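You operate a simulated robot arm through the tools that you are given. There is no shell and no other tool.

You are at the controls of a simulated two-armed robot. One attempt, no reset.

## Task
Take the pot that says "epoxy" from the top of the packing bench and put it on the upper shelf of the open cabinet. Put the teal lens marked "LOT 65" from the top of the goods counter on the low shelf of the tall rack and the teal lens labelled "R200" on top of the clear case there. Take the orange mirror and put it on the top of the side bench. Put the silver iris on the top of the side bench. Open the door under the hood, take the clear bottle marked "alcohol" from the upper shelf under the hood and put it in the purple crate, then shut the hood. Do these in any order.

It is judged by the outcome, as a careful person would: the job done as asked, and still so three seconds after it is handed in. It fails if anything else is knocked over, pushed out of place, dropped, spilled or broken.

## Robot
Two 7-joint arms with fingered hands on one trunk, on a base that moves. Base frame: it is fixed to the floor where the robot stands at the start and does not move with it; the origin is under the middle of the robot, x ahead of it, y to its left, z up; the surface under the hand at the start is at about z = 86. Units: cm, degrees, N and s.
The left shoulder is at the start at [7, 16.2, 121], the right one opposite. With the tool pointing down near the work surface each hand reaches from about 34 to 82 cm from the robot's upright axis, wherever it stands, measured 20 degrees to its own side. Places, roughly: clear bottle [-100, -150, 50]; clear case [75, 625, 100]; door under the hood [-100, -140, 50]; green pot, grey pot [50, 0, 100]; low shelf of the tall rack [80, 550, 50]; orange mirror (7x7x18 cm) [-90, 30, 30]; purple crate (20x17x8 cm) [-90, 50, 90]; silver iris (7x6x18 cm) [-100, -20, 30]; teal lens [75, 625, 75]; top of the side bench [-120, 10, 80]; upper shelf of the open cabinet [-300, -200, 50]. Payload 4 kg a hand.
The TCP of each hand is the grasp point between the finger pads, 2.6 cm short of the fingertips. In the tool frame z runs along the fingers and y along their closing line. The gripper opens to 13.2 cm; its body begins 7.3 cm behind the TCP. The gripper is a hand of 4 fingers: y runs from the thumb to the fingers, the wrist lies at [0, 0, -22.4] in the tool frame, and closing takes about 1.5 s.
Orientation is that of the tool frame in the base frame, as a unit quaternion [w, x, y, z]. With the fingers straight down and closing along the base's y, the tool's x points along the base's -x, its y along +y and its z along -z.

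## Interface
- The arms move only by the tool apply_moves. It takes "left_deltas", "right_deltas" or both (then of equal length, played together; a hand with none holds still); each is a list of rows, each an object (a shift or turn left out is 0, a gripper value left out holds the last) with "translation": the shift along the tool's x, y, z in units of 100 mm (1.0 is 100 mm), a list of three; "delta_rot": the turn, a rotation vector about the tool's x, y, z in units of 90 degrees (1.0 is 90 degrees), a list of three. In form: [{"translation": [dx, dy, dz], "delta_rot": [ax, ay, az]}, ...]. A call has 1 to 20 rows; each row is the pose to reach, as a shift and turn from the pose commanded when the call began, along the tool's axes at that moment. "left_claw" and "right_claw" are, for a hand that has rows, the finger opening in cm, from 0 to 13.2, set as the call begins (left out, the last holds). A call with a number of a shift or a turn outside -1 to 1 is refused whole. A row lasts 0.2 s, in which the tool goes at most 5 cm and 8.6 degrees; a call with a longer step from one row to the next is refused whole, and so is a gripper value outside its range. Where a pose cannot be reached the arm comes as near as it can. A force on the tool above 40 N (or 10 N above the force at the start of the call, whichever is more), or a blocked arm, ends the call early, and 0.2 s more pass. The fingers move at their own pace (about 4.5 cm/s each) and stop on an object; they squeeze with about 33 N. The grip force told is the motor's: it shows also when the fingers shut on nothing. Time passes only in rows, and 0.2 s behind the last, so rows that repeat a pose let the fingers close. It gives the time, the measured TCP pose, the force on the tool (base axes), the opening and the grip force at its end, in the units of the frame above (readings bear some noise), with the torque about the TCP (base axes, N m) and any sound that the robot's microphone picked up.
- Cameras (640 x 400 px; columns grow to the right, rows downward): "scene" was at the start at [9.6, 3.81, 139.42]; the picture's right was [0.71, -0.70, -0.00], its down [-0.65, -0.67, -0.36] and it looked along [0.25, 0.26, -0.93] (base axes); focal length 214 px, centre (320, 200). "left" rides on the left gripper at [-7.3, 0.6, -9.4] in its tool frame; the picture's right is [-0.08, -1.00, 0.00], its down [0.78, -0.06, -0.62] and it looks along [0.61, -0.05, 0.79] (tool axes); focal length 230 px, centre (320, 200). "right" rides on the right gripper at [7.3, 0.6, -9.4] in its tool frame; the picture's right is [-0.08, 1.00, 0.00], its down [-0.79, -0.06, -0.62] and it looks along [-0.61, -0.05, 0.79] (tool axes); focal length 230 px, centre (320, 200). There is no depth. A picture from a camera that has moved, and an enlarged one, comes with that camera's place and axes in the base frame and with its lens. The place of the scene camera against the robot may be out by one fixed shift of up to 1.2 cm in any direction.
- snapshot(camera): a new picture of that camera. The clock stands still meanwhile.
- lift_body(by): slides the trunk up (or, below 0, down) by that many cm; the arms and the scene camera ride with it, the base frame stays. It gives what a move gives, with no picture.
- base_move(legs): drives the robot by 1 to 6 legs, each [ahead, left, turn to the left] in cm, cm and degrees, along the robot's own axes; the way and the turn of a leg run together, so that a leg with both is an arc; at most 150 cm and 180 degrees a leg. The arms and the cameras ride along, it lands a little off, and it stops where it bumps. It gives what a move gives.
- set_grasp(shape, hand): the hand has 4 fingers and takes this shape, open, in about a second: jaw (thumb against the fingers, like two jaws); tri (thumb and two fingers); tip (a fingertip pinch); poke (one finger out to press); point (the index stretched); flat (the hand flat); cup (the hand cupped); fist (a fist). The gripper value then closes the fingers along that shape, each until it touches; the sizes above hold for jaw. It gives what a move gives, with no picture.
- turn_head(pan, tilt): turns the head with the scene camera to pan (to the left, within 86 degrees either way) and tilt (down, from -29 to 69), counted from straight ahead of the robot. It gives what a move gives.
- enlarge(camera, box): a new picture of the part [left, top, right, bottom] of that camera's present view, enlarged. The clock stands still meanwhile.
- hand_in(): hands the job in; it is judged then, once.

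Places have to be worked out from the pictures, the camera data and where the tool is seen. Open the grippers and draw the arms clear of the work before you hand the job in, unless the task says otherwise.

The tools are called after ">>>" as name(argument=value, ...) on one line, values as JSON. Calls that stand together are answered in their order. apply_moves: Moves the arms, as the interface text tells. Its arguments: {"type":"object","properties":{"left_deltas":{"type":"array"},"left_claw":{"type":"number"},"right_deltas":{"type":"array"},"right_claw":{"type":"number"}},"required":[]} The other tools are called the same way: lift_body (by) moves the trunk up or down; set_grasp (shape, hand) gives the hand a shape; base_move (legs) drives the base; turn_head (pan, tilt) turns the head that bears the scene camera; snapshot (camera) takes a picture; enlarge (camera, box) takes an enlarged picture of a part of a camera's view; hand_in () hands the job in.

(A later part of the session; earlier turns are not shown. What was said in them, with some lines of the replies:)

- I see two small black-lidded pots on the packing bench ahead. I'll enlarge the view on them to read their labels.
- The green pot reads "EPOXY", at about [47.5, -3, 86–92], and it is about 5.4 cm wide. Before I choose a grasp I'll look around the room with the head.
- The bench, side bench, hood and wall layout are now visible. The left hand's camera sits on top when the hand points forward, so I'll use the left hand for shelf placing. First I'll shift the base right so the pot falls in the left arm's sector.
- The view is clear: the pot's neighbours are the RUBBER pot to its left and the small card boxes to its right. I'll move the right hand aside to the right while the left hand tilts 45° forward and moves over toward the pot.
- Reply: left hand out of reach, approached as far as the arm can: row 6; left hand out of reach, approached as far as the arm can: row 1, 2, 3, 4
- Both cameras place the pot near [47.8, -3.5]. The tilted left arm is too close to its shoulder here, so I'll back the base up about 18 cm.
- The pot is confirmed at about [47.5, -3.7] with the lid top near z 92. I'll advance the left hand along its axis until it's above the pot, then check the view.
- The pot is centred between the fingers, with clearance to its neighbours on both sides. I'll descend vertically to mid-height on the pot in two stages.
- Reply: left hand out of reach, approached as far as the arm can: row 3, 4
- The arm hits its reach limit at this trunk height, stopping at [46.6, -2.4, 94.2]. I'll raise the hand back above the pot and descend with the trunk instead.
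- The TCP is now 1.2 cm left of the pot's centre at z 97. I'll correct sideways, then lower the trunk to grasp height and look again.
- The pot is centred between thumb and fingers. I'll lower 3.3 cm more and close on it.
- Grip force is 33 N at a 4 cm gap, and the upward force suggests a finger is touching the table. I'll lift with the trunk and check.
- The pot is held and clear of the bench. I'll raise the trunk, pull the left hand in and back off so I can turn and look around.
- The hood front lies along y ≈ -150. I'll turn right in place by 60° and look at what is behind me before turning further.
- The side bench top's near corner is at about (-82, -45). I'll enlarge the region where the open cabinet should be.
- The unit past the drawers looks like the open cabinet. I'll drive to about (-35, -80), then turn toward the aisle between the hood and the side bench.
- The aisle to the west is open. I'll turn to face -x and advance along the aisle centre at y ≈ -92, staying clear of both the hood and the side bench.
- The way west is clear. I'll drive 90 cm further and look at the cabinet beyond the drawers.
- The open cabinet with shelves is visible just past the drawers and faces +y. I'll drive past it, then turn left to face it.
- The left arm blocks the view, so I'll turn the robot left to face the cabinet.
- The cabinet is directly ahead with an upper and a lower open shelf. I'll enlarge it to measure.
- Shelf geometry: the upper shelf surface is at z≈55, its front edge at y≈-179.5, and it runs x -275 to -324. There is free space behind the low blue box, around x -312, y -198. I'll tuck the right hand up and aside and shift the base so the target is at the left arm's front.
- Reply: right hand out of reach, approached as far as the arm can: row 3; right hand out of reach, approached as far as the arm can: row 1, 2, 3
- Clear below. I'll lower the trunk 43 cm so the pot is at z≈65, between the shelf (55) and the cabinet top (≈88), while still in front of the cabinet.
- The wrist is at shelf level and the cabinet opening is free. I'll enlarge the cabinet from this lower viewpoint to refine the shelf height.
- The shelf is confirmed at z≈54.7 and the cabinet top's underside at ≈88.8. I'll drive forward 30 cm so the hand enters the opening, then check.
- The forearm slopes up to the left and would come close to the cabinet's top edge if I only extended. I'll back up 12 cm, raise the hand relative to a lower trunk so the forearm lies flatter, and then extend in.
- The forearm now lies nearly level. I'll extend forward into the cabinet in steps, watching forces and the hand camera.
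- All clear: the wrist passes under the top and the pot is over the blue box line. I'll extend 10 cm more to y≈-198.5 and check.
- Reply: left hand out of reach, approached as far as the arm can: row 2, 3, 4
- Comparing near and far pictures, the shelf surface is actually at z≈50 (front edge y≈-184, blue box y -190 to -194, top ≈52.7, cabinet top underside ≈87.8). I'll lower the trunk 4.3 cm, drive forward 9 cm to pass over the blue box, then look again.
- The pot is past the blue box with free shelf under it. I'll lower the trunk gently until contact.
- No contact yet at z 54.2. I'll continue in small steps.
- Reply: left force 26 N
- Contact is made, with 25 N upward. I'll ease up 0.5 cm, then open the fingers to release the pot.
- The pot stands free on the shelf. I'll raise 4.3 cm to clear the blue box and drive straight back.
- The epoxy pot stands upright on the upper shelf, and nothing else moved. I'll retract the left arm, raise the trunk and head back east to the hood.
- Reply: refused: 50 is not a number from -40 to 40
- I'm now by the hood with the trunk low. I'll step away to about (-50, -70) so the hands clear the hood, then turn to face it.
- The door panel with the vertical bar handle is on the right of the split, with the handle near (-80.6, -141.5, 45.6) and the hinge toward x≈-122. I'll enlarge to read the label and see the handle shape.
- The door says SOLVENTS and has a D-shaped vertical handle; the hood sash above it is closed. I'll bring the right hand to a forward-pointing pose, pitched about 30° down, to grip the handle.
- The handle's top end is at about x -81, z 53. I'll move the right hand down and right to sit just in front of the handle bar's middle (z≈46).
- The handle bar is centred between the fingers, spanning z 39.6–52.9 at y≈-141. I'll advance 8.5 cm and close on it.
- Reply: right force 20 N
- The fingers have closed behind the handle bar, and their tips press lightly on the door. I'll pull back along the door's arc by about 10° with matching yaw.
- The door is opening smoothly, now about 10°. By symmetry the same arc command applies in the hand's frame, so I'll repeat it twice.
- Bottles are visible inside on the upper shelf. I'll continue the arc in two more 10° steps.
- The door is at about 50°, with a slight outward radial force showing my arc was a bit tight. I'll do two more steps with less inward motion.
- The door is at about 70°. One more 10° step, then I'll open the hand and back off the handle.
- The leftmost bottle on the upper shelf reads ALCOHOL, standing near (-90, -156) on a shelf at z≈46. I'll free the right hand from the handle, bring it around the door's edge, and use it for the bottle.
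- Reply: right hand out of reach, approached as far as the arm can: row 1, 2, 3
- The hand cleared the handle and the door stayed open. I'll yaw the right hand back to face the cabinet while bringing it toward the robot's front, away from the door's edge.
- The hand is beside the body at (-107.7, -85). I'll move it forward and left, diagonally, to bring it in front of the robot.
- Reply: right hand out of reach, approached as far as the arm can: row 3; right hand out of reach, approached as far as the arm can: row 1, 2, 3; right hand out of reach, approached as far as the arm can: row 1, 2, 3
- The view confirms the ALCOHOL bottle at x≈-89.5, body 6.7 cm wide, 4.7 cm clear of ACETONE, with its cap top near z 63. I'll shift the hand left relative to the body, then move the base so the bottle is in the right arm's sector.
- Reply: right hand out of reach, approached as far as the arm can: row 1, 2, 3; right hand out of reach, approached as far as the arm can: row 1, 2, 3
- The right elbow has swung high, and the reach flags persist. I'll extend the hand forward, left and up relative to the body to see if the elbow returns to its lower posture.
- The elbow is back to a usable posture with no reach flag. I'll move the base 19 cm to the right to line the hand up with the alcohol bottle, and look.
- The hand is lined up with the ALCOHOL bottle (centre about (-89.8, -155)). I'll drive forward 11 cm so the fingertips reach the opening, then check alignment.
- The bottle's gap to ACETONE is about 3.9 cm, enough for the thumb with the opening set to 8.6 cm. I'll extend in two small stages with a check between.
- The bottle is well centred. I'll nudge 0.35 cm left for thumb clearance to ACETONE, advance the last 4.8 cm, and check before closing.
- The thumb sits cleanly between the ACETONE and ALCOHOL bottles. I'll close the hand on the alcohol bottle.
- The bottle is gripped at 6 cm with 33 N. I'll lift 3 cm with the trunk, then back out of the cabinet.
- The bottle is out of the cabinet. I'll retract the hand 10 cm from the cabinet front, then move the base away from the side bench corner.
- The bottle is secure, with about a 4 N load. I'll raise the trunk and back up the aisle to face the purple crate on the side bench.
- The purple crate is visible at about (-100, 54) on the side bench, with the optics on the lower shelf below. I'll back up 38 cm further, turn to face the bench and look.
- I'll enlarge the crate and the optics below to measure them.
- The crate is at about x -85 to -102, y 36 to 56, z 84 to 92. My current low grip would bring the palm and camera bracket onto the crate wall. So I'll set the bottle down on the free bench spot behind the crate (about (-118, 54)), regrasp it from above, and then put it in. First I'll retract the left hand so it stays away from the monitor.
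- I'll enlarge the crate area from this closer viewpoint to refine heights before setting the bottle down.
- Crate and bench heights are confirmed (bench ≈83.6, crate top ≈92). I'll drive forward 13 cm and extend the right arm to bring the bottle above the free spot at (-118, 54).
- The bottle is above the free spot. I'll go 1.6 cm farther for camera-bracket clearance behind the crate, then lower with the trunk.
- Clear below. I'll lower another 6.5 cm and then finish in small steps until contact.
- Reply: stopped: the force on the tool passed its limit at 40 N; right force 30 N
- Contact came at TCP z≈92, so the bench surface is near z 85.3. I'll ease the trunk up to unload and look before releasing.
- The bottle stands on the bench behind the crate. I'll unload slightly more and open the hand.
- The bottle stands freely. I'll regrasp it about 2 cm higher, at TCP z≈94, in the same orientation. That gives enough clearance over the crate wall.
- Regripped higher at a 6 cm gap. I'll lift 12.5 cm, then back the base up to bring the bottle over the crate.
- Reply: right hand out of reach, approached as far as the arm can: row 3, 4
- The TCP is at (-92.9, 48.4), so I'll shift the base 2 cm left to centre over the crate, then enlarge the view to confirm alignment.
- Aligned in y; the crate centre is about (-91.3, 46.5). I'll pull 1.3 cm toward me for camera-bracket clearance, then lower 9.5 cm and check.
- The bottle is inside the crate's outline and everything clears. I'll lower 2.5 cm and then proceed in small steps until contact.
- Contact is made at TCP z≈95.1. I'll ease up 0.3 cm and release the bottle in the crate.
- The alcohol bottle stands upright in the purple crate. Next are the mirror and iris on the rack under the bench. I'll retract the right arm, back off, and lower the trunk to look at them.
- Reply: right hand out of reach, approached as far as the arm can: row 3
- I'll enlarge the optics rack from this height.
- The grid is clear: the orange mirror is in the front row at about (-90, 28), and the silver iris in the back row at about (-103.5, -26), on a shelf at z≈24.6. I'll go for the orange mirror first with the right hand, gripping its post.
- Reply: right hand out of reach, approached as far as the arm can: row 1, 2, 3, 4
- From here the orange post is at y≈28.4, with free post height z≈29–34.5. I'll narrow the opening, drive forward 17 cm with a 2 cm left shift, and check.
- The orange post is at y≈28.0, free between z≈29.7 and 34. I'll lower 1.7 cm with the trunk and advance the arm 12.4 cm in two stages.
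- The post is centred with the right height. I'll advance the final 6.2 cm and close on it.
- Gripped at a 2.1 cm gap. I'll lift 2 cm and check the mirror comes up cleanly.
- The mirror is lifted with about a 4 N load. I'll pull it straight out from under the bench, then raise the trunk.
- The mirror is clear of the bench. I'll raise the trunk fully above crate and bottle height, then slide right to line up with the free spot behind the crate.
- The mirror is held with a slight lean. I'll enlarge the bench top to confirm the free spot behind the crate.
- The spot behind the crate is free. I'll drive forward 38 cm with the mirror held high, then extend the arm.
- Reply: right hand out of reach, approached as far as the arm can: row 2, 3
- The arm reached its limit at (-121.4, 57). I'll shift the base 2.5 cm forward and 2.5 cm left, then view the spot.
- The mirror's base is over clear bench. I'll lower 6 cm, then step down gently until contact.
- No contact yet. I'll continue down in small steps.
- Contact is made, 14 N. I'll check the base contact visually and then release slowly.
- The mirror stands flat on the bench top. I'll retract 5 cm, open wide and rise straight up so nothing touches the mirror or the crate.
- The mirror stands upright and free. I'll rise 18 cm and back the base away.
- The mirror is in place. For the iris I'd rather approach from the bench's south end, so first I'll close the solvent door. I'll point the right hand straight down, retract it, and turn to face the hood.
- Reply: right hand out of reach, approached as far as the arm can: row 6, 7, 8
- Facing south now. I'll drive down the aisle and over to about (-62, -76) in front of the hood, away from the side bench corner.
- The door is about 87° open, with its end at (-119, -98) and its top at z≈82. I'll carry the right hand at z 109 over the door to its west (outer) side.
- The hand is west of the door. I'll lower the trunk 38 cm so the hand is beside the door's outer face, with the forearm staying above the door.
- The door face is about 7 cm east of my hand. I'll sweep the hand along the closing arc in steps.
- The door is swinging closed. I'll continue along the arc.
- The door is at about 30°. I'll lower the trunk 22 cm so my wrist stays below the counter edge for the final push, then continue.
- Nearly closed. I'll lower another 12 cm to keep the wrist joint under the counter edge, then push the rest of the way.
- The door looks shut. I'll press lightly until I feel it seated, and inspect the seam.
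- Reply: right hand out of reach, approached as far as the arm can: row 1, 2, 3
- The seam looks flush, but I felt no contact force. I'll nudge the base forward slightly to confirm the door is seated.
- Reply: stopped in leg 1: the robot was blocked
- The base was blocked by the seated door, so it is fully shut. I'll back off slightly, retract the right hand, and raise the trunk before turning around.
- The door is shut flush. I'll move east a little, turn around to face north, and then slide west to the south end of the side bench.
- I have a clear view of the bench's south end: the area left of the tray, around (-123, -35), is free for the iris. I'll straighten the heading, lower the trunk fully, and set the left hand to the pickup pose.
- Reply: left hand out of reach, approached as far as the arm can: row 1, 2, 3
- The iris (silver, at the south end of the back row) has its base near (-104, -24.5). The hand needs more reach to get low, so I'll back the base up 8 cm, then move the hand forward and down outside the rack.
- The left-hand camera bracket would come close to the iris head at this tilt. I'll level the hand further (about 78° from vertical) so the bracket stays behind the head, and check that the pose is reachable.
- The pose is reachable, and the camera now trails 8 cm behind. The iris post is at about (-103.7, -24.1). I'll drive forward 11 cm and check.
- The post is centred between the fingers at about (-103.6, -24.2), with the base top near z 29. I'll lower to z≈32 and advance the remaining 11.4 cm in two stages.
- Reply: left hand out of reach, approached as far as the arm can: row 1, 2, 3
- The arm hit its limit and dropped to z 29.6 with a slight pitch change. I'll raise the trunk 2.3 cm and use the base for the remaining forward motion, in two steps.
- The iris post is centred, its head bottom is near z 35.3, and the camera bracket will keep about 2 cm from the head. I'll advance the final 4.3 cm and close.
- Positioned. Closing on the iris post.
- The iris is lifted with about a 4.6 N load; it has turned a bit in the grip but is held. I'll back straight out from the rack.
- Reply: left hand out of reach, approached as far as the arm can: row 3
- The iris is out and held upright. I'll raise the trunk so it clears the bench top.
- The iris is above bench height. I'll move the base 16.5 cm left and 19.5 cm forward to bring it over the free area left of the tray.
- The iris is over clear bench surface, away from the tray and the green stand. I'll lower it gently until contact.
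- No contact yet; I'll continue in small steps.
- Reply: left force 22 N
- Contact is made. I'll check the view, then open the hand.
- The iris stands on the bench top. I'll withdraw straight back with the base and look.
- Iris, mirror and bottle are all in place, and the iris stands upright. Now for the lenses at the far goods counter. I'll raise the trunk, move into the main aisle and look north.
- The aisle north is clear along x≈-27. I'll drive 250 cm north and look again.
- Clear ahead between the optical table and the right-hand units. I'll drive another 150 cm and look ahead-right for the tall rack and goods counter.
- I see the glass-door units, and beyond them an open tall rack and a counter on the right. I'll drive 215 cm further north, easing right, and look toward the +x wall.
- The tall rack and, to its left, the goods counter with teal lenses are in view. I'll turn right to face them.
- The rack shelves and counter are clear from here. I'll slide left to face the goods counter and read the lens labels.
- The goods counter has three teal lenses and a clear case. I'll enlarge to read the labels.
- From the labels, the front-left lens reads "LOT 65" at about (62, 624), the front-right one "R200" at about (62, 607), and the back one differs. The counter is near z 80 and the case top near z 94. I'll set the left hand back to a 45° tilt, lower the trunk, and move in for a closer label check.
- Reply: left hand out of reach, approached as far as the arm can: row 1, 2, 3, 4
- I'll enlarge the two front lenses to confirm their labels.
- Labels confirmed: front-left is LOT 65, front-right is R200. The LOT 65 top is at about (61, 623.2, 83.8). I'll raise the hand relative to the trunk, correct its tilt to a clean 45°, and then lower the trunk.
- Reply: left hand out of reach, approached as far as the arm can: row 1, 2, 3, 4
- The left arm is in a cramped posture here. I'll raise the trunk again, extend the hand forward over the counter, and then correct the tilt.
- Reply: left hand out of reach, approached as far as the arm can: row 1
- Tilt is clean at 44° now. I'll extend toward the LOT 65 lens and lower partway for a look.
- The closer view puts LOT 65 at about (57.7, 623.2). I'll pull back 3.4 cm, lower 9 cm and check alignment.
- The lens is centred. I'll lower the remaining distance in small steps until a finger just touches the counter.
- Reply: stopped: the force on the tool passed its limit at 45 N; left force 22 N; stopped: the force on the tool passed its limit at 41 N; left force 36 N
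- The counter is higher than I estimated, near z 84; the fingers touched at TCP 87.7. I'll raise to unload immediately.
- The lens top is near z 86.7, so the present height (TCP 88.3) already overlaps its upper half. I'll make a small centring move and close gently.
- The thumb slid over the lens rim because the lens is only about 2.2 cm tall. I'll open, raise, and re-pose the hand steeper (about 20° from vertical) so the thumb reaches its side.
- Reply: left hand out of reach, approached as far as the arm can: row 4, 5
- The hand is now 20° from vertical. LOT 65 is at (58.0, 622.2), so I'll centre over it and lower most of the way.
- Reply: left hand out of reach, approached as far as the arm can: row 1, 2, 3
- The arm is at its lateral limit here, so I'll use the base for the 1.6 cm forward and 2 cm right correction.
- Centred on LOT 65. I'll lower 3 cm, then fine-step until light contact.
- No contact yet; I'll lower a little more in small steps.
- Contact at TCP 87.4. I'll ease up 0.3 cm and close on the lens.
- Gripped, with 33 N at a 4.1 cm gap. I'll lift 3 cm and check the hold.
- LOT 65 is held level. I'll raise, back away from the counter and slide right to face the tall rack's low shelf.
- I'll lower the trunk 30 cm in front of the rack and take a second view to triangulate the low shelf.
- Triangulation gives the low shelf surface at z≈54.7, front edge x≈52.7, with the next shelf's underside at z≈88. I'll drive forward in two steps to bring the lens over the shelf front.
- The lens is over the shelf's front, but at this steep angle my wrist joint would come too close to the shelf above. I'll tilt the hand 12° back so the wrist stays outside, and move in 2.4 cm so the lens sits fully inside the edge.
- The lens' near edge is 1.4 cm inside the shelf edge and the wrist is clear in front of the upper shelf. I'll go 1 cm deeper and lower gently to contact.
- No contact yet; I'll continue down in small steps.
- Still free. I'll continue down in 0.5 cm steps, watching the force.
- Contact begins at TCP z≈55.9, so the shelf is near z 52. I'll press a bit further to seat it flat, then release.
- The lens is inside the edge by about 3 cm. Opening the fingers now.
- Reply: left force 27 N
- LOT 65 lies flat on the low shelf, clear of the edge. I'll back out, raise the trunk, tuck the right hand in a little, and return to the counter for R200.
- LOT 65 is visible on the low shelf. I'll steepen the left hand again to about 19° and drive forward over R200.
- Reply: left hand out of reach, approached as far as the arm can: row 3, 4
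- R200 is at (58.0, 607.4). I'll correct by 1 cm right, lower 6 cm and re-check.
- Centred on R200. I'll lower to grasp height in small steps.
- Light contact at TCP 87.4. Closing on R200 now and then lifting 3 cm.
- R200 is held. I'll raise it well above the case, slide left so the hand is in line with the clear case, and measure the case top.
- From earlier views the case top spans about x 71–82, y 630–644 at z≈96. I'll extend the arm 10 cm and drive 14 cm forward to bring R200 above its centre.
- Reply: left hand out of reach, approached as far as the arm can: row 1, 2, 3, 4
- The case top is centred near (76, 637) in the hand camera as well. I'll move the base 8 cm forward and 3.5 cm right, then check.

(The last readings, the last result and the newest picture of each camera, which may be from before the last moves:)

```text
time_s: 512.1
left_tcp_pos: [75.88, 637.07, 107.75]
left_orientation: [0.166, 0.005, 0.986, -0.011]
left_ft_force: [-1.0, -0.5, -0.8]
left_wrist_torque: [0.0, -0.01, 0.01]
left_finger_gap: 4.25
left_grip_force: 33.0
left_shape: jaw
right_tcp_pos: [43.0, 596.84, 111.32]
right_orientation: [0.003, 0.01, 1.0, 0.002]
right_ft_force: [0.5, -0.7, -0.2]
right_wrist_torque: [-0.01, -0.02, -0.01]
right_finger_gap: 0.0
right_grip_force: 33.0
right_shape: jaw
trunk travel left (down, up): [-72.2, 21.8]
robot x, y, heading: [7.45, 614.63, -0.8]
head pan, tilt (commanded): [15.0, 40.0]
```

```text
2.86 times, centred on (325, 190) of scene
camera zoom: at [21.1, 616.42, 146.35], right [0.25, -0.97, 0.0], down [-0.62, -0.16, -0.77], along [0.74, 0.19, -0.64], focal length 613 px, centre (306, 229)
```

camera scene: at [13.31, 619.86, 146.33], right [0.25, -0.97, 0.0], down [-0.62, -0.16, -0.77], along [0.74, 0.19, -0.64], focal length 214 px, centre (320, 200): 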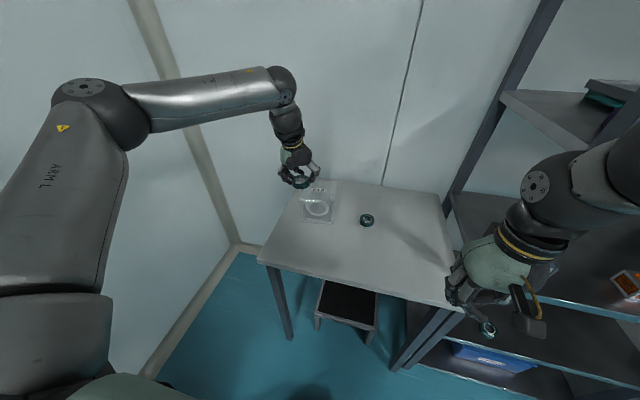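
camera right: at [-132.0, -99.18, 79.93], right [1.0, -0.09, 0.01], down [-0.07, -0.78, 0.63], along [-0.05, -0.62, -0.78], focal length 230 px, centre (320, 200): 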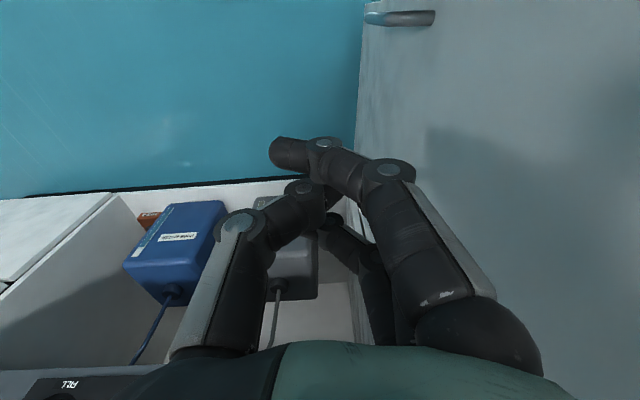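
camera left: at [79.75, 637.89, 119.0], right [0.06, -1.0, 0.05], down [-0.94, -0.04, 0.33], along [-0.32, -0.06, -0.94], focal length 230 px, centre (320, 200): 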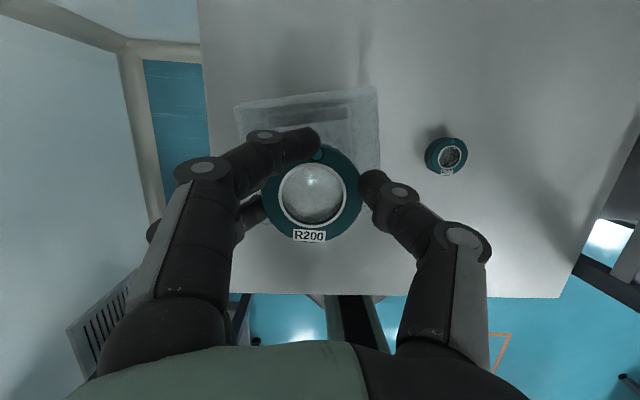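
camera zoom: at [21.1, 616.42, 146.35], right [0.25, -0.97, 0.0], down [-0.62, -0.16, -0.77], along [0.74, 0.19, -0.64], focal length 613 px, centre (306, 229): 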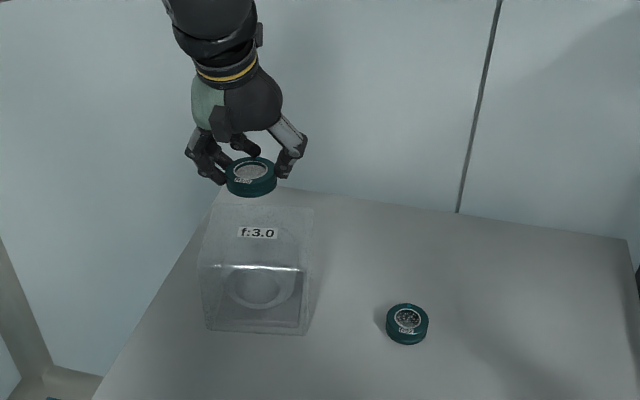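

R200 is within the case top's outline. I'll lower 6 cm and then step down gently until it touches.

>>> lift_body(by=-6)

>>> snapshot(camera="left")

>>> enlarge(camera="scene", box=[250, 100, 400, 240])

```text
time_s: 513.1
left_tcp_pos: [75.98, 637.11, 101.6]
left_orientation: [0.164, 0.003, 0.986, -0.01]
left_ft_force: [-0.8, -0.8, 0.5]
left_wrist_torque: [-0.01, 0.03, 0.0]
left_finger_gap: 4.24
left_grip_force: 33.2
left_shape: jaw
right_tcp_pos: [43.13, 596.9, 105.37]
right_orientation: [0.002, 0.009, 1.0, 0.003]
right_ft_force: [-0.5, -0.3, -0.7]
right_wrist_torque: [0.01, 0.0, -0.01]
right_finger_gap: 0.01
right_grip_force: 33.5
right_shape: jaw
trunk travel left (down, up): [-66.2, 27.8]
robot x, y, heading: [7.42, 614.3, -0.5]
head pan, tilt (commanded): [15.0, 40.0]
```

```text
taken
camera left: at [79.87, 637.86, 112.93], right [0.06, -1.0, 0.05], down [-0.94, -0.04, 0.33], along [-0.33, -0.06, -0.94], focal length 230 px, centre (320, 200)
```

left: 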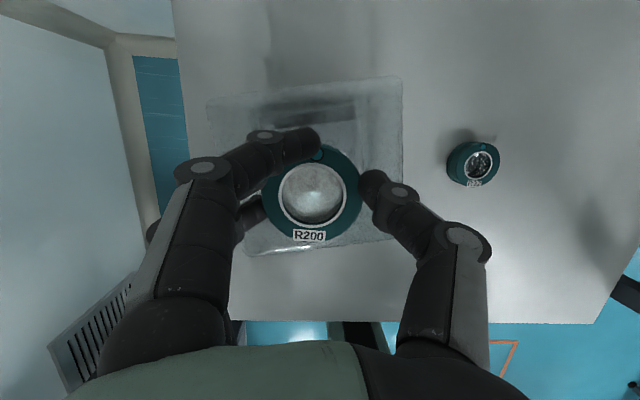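

```text
2.86 times, centred on (325, 170) of scene
camera zoom: at [21.25, 616.37, 140.33], right [0.25, -0.97, 0.0], down [-0.62, -0.16, -0.77], along [0.74, 0.19, -0.64], focal length 613 px, centre (306, 286)
```

zoom: 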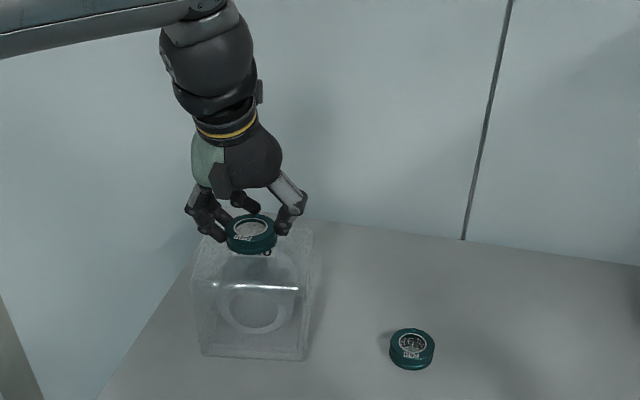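

Good: the lens is well inside the case top (near edge about 3 cm in). Lowering in small steps.

>>> lift_body(by=-1.2)

>>> lift_body(by=-0.5)

>>> lift_body(by=-0.4)

>>> lift_body(by=-0.3)

```text
time_s: 513.7
left_tcp_pos: [76.12, 636.93, 100.36]
left_orientation: [0.165, 0.004, 0.986, -0.011]
left_ft_force: [0.3, -0.9, -1.1]
left_wrist_torque: [-0.01, -0.03, -0.02]
left_finger_gap: 4.27
left_grip_force: 32.8
left_shape: jaw
right_tcp_pos: [43.17, 596.84, 104.07]
right_orientation: [0.002, 0.009, 1.0, 0.002]
right_ft_force: [-0.4, -0.7, -0.2]
right_wrist_torque: [0.01, -0.01, 0.02]
right_finger_gap: 0.04
right_grip_force: 32.7
right_shape: jaw
trunk travel left (down, up): [-65.0, 29.0]
robot x, y, heading: [7.35, 614.19, -0.6]
head pan, tilt (commanded): [15.0, 40.0]
```

```text
time_s: 514.3
left_tcp_pos: [76.1, 637.02, 100.08]
left_orientation: [0.166, 0.004, 0.986, -0.011]
left_ft_force: [0.3, -0.8, 5.9]
left_wrist_torque: [0.15, -0.11, 0.02]
left_finger_gap: 4.26
left_grip_force: 32.8
left_shape: jaw
right_tcp_pos: [43.08, 596.81, 103.62]
right_orientation: [0.003, 0.009, 1.0, 0.002]
right_ft_force: [-0.4, -0.4, -0.3]
right_wrist_torque: [-0.03, 0.01, -0.01]
right_finger_gap: 0.0
right_grip_force: 32.0
right_shape: jaw
trunk travel left (down, up): [-64.5, 29.5]
robot x, y, heading: [7.35, 614.72, -0.5]
head pan, tilt (commanded): [15.0, 40.0]
```

```text
time_s: 514.8
left_tcp_pos: [76.08, 636.96, 99.87]
left_orientation: [0.169, 0.005, 0.986, -0.011]
left_ft_force: [3.3, 4.1, 24.2]
left_wrist_torque: [0.76, -0.31, -0.14]
left_finger_gap: 4.29
left_grip_force: 33.2
left_shape: jaw
right_tcp_pos: [42.9, 596.72, 103.33]
right_orientation: [0.002, 0.009, 1.0, 0.002]
right_ft_force: [-0.1, -0.3, -0.3]
right_wrist_torque: [0.02, -0.01, 0.0]
right_finger_gap: 0.0
right_grip_force: 32.9
right_shape: jaw
trunk travel left (down, up): [-64.1, 29.9]
robot x, y, heading: [7.67, 614.74, -0.3]
head pan, tilt (commanded): [15.0, 40.0]
```

```text
time_s: 515.3
left_tcp_pos: [76.02, 636.9, 99.89]
left_orientation: [0.171, 0.005, 0.985, -0.011]
left_ft_force: [7.9, 5.4, 39.0]
left_wrist_torque: [1.2, -0.42, -0.22]
left_finger_gap: 4.31
left_grip_force: 32.5
left_shape: jaw
right_tcp_pos: [42.79, 596.71, 102.98]
right_orientation: [0.003, 0.009, 1.0, 0.003]
right_ft_force: [-0.7, -0.4, 0.1]
right_wrist_torque: [-0.02, 0.03, -0.04]
right_finger_gap: 0.01
right_grip_force: 32.7
right_shape: jaw
trunk travel left (down, up): [-63.8, 30.2]
robot x, y, heading: [7.44, 614.56, -0.5]
head pan, tilt (commanded): [15.0, 40.0]
```

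Contact was at TCP 100.1 and the force is now high, so I'll ease up at once, then check the case.

>>> lift_body(by=0.7)

>>> snapshot(camera="left")

>>> enlarge(camera="scene", box=[250, 100, 400, 240])

```text
time_s: 515.9
left_tcp_pos: [75.93, 636.76, 99.9]
left_orientation: [0.165, 0.005, 0.986, -0.01]
left_ft_force: [5.2, -0.3, 16.5]
left_wrist_torque: [0.45, -0.41, -0.07]
left_finger_gap: 4.28
left_grip_force: 33.5
left_shape: jaw
right_tcp_pos: [42.89, 596.64, 103.68]
right_orientation: [0.003, 0.01, 1.0, 0.003]
right_ft_force: [0.2, 0.5, 0.0]
right_wrist_torque: [-0.01, 0.03, -0.01]
right_finger_gap: 0.02
right_grip_force: 32.9
right_shape: jaw
trunk travel left (down, up): [-64.5, 29.5]
robot x, y, heading: [7.55, 614.42, -0.5]
head pan, tilt (commanded): [15.0, 40.0]
```

```text
taken
camera left: at [79.78, 637.7, 111.2], right [0.06, -1.0, 0.04], down [-0.94, -0.04, 0.33], along [-0.33, -0.06, -0.94], focal length 230 px, centre (320, 200)
```

left: 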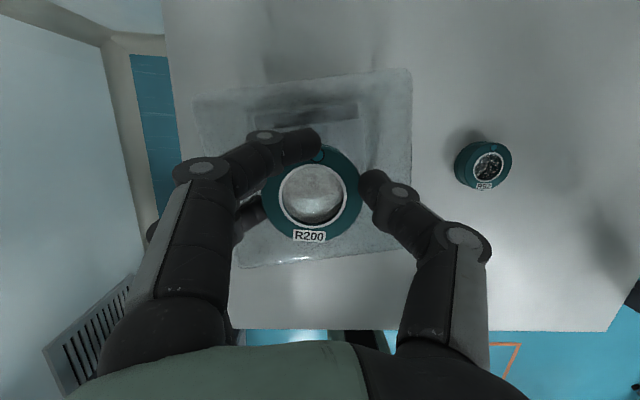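

```text
2.86 times, centred on (325, 170) of scene
camera zoom: at [21.17, 616.23, 138.62], right [0.25, -0.97, 0.0], down [-0.62, -0.16, -0.77], along [0.74, 0.19, -0.64], focal length 613 px, centre (306, 286)
```

zoom: 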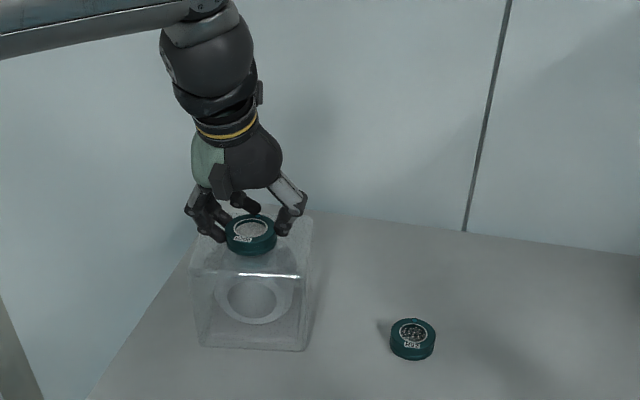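

The case is unmoved and the lens sits on it. I'll unload another 0.4 cm, then open gently.

>>> lift_body(by=0.4)

>>> apply_moves(left_deltas=[{"translation": [0, 0, 0]}, {"translation": [0, 0, 0]}, {"translation": [0, 0, 0]}, {"translation": [0, 0, 0]}, {"translation": [0, 0, 0]}], left_claw=8)

>>> snapshot(camera="left")

```text
time_s: 516.4
left_tcp_pos: [75.95, 637.08, 100.09]
left_orientation: [0.163, 0.005, 0.987, -0.01]
left_ft_force: [-0.9, 0.1, 0.3]
left_wrist_torque: [0.03, -0.02, 0.0]
left_finger_gap: 4.23
left_grip_force: 32.5
left_shape: jaw
right_tcp_pos: [43.2, 596.84, 103.96]
right_orientation: [0.002, 0.01, 1.0, 0.003]
right_ft_force: [-0.5, 0.1, 0.6]
right_wrist_torque: [-0.02, 0.01, -0.01]
right_finger_gap: 0.0
right_grip_force: 33.1
right_shape: jaw
trunk travel left (down, up): [-64.9, 29.1]
robot x, y, heading: [7.3, 614.1, -0.5]
head pan, tilt (commanded): [15.0, 40.0]
```

```text
time_s: 517.6
left_tcp_pos: [76.11, 637.0, 100.16]
left_orientation: [0.165, 0.004, 0.986, -0.011]
left_ft_force: [-0.2, -0.4, 0.9]
left_wrist_torque: [0.04, 0.02, -0.02]
left_finger_gap: 7.93
left_grip_force: 0.0
left_shape: jaw
right_tcp_pos: [43.06, 596.78, 104.03]
right_orientation: [0.002, 0.009, 1.0, 0.003]
right_ft_force: [0.3, 0.0, -0.8]
right_wrist_torque: [0.02, -0.01, 0.0]
right_finger_gap: 0.0
right_grip_force: 32.6
right_shape: jaw
trunk travel left (down, up): [-64.9, 29.1]
robot x, y, heading: [7.38, 614.61, -0.4]
head pan, tilt (commanded): [15.0, 40.0]
```

```text
taken
camera left: at [79.97, 637.82, 111.56], right [0.06, -1.0, 0.04], down [-0.94, -0.04, 0.33], along [-0.33, -0.06, -0.94], focal length 230 px, centre (320, 200)
```

left: 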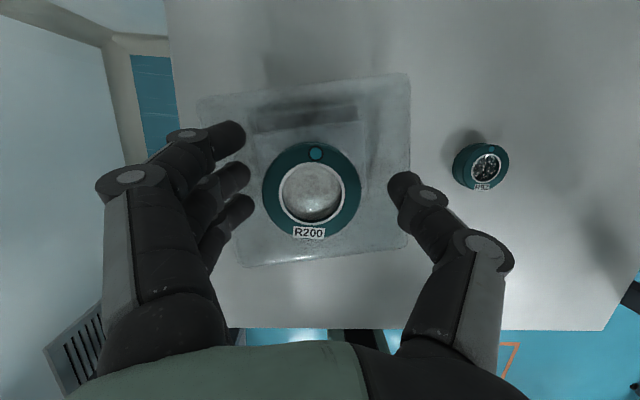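

R200 sits flat on the clear case. I'll rise straight up and back away, then verify.

>>> lift_body(by=12)

>>> base_move(legs=[[-40, 0, 0]])

>>> snapshot(camera="scene")

>>> enlarge(camera="scene", box=[250, 110, 480, 290])

```text
time_s: 519.1
left_tcp_pos: [76.18, 637.01, 112.22]
left_orientation: [0.166, 0.005, 0.986, -0.011]
left_ft_force: [-0.1, -0.4, -0.7]
left_wrist_torque: [-0.02, 0.0, 0.02]
left_finger_gap: 7.93
left_grip_force: 0.1
left_shape: jaw
right_tcp_pos: [43.04, 596.78, 115.89]
right_orientation: [0.002, 0.01, 1.0, 0.002]
right_ft_force: [0.2, -0.1, 0.1]
right_wrist_torque: [0.0, -0.02, -0.01]
right_finger_gap: 0.01
right_grip_force: 33.3
right_shape: jaw
trunk travel left (down, up): [-76.9, 17.1]
robot x, y, heading: [7.69, 614.05, -0.5]
head pan, tilt (commanded): [15.0, 40.0]
```

```text
time_s: 521.6
left_tcp_pos: [36.73, 637.44, 112.23]
left_orientation: [0.164, 0.004, 0.986, -0.011]
left_ft_force: [0.0, -0.3, 0.4]
left_wrist_torque: [-0.03, 0.04, -0.04]
left_finger_gap: 7.96
left_grip_force: 0.1
left_shape: jaw
right_tcp_pos: [4.01, 597.18, 116.02]
right_orientation: [0.001, 0.009, 1.0, 0.003]
right_ft_force: [0.0, -0.1, 0.0]
right_wrist_torque: [0.03, 0.01, 0.01]
right_finger_gap: 0.01
right_grip_force: 33.0
right_shape: jaw
trunk travel left (down, up): [-76.9, 17.1]
robot x, y, heading: [-31.8, 614.68, -0.5]
head pan, tilt (commanded): [15.0, 40.0]
```

```text
taken
camera scene: at [-17.83, 616.65, 151.0], right [0.25, -0.97, 0.0], down [-0.62, -0.16, -0.77], along [0.74, 0.19, -0.64], focal length 214 px, centre (320, 200)
```

scene: 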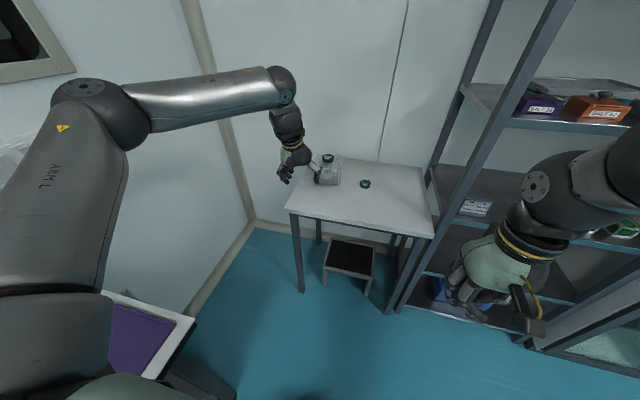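

```text
2.22 times, centred on (365, 200) of scene
camera zoom: at [-17.83, 616.65, 151.0], right [0.25, -0.97, 0.0], down [-0.62, -0.16, -0.77], along [0.74, 0.19, -0.64], focal length 477 px, centre (220, 200)
```

zoom: 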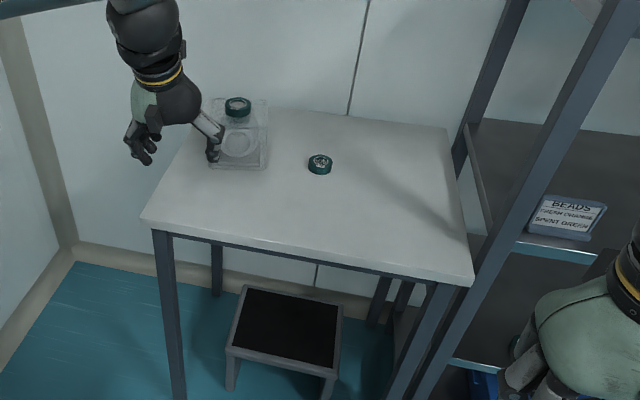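

Everything is in place: R200 is on the case, and the third lens is untouched. I'll open the right gripper too, draw back a little, and take a last look at the rack shelf.

>>> apply_moves(right_deltas=[{"translation": [0, 0, 0]}, {"translation": [0, 0, 0]}, {"translation": [0, 0, 0]}, {"translation": [0, 0, 0]}, {"translation": [0, 0, 0]}, {"translation": [0, 0, 0]}, {"translation": [0, 0, 0]}], right_claw=10)

>>> base_move(legs=[[0, -50, 0]])

>>> turn_head(pan=5, tilt=40)

>>> snapshot(camera="scene")

```text
time_s: 523.2
left_tcp_pos: [36.66, 637.47, 112.17]
left_orientation: [0.165, 0.003, 0.986, -0.01]
left_ft_force: [0.0, 0.4, 0.1]
left_wrist_torque: [-0.01, -0.01, 0.01]
left_finger_gap: 7.92
left_grip_force: 0.1
left_shape: jaw
right_tcp_pos: [3.82, 597.07, 115.94]
right_orientation: [0.001, 0.008, 1.0, 0.002]
right_ft_force: [0.1, 0.3, 0.0]
right_wrist_torque: [0.03, -0.03, 0.02]
right_finger_gap: 9.99
right_grip_force: 0.0
right_shape: jaw
trunk travel left (down, up): [-76.9, 17.1]
robot x, y, heading: [-32.06, 614.97, -0.4]
head pan, tilt (commanded): [15.0, 40.0]
```

```text
time_s: 526.1
left_tcp_pos: [36.37, 587.3, 112.33]
left_orientation: [0.165, 0.004, 0.986, -0.011]
left_ft_force: [-0.3, 0.5, -0.1]
left_wrist_torque: [0.01, 0.03, -0.02]
left_finger_gap: 7.95
left_grip_force: 0.1
left_shape: jaw
right_tcp_pos: [3.46, 547.08, 115.99]
right_orientation: [0.001, 0.011, 1.0, 0.002]
right_ft_force: [0.3, 0.4, 0.0]
right_wrist_torque: [0.0, 0.0, 0.03]
right_finger_gap: 9.98
right_grip_force: 0.1
right_shape: jaw
trunk travel left (down, up): [-76.9, 17.1]
robot x, y, heading: [-32.4, 564.73, -0.3]
head pan, tilt (commanded): [15.0, 40.0]
```

```text
time_s: 526.8
left_tcp_pos: [36.37, 587.14, 112.34]
left_orientation: [0.165, 0.004, 0.986, -0.011]
left_ft_force: [-0.4, 0.2, -0.5]
left_wrist_torque: [0.0, -0.02, -0.04]
left_finger_gap: 7.95
left_grip_force: 0.0
left_shape: jaw
right_tcp_pos: [3.5, 546.97, 115.97]
right_orientation: [0.001, 0.009, 1.0, 0.002]
right_ft_force: [-0.1, 0.6, 0.5]
right_wrist_torque: [0.01, 0.01, -0.01]
right_finger_gap: 9.98
right_grip_force: 0.0
right_shape: jaw
trunk travel left (down, up): [-76.9, 17.1]
robot x, y, heading: [-32.15, 564.9, -0.4]
head pan, tilt (commanded): [5.0, 40.0]
```

```text
taken
camera scene: at [-18.07, 565.03, 151.01], right [0.08, -1.0, 0.0], down [-0.64, -0.05, -0.77], along [0.76, 0.06, -0.64], focal length 214 px, centre (320, 200)
```

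scene: 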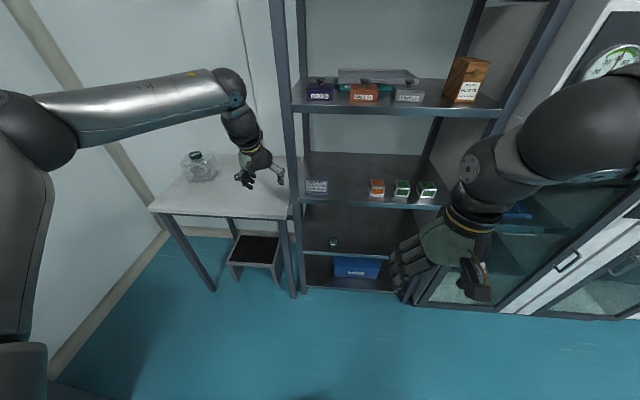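

LOT 65 rests on the low shelf and R200 on the clear case. Both grippers are open and the arms are clear. The pot, bottle, mirror, iris and shut door were all checked earlier, so I'm handing in.

>>> hand_in()

```text
The job is handed in.
```

The job is handed in, and every item you listed was done:

- **Epoxy pot:** it stands upright on the upper shelf of the open cabinet, behind the low blue box.
- **LOT 65 lens:** it lies flat on the tall rack's low shelf at z≈52, about 3 cm in from the front edge. I took this as the low shelf because your rough position gave z 50; there is one shelf below it.
- **R200 lens:** it lies flat on top of the clear case on the goods counter.
- **Orange mirror:** it stands on the side bench top, behind the purple crate.
- **Silver iris:** it stands on the side bench top, left of the tray.
- **Alcohol bottle:** it stands upright in the purple crate. I set it down briefly behind the crate to get a higher grip before putting it in.
- **Hood:** the solvents door is shut, and I pressed it until it stopped against its frame. I took "shut the hood" to mean this door, as the glass sash already looked closed.

On the first try at LOT 65 the fingers slid over its rim and shifted it about 1 cm on the counter before I regripped it. I saw nothing knocked over or spilled. I did not drive back for a final look at the cabinet, hood and side bench, so those rest on the checks I made as I left each one.
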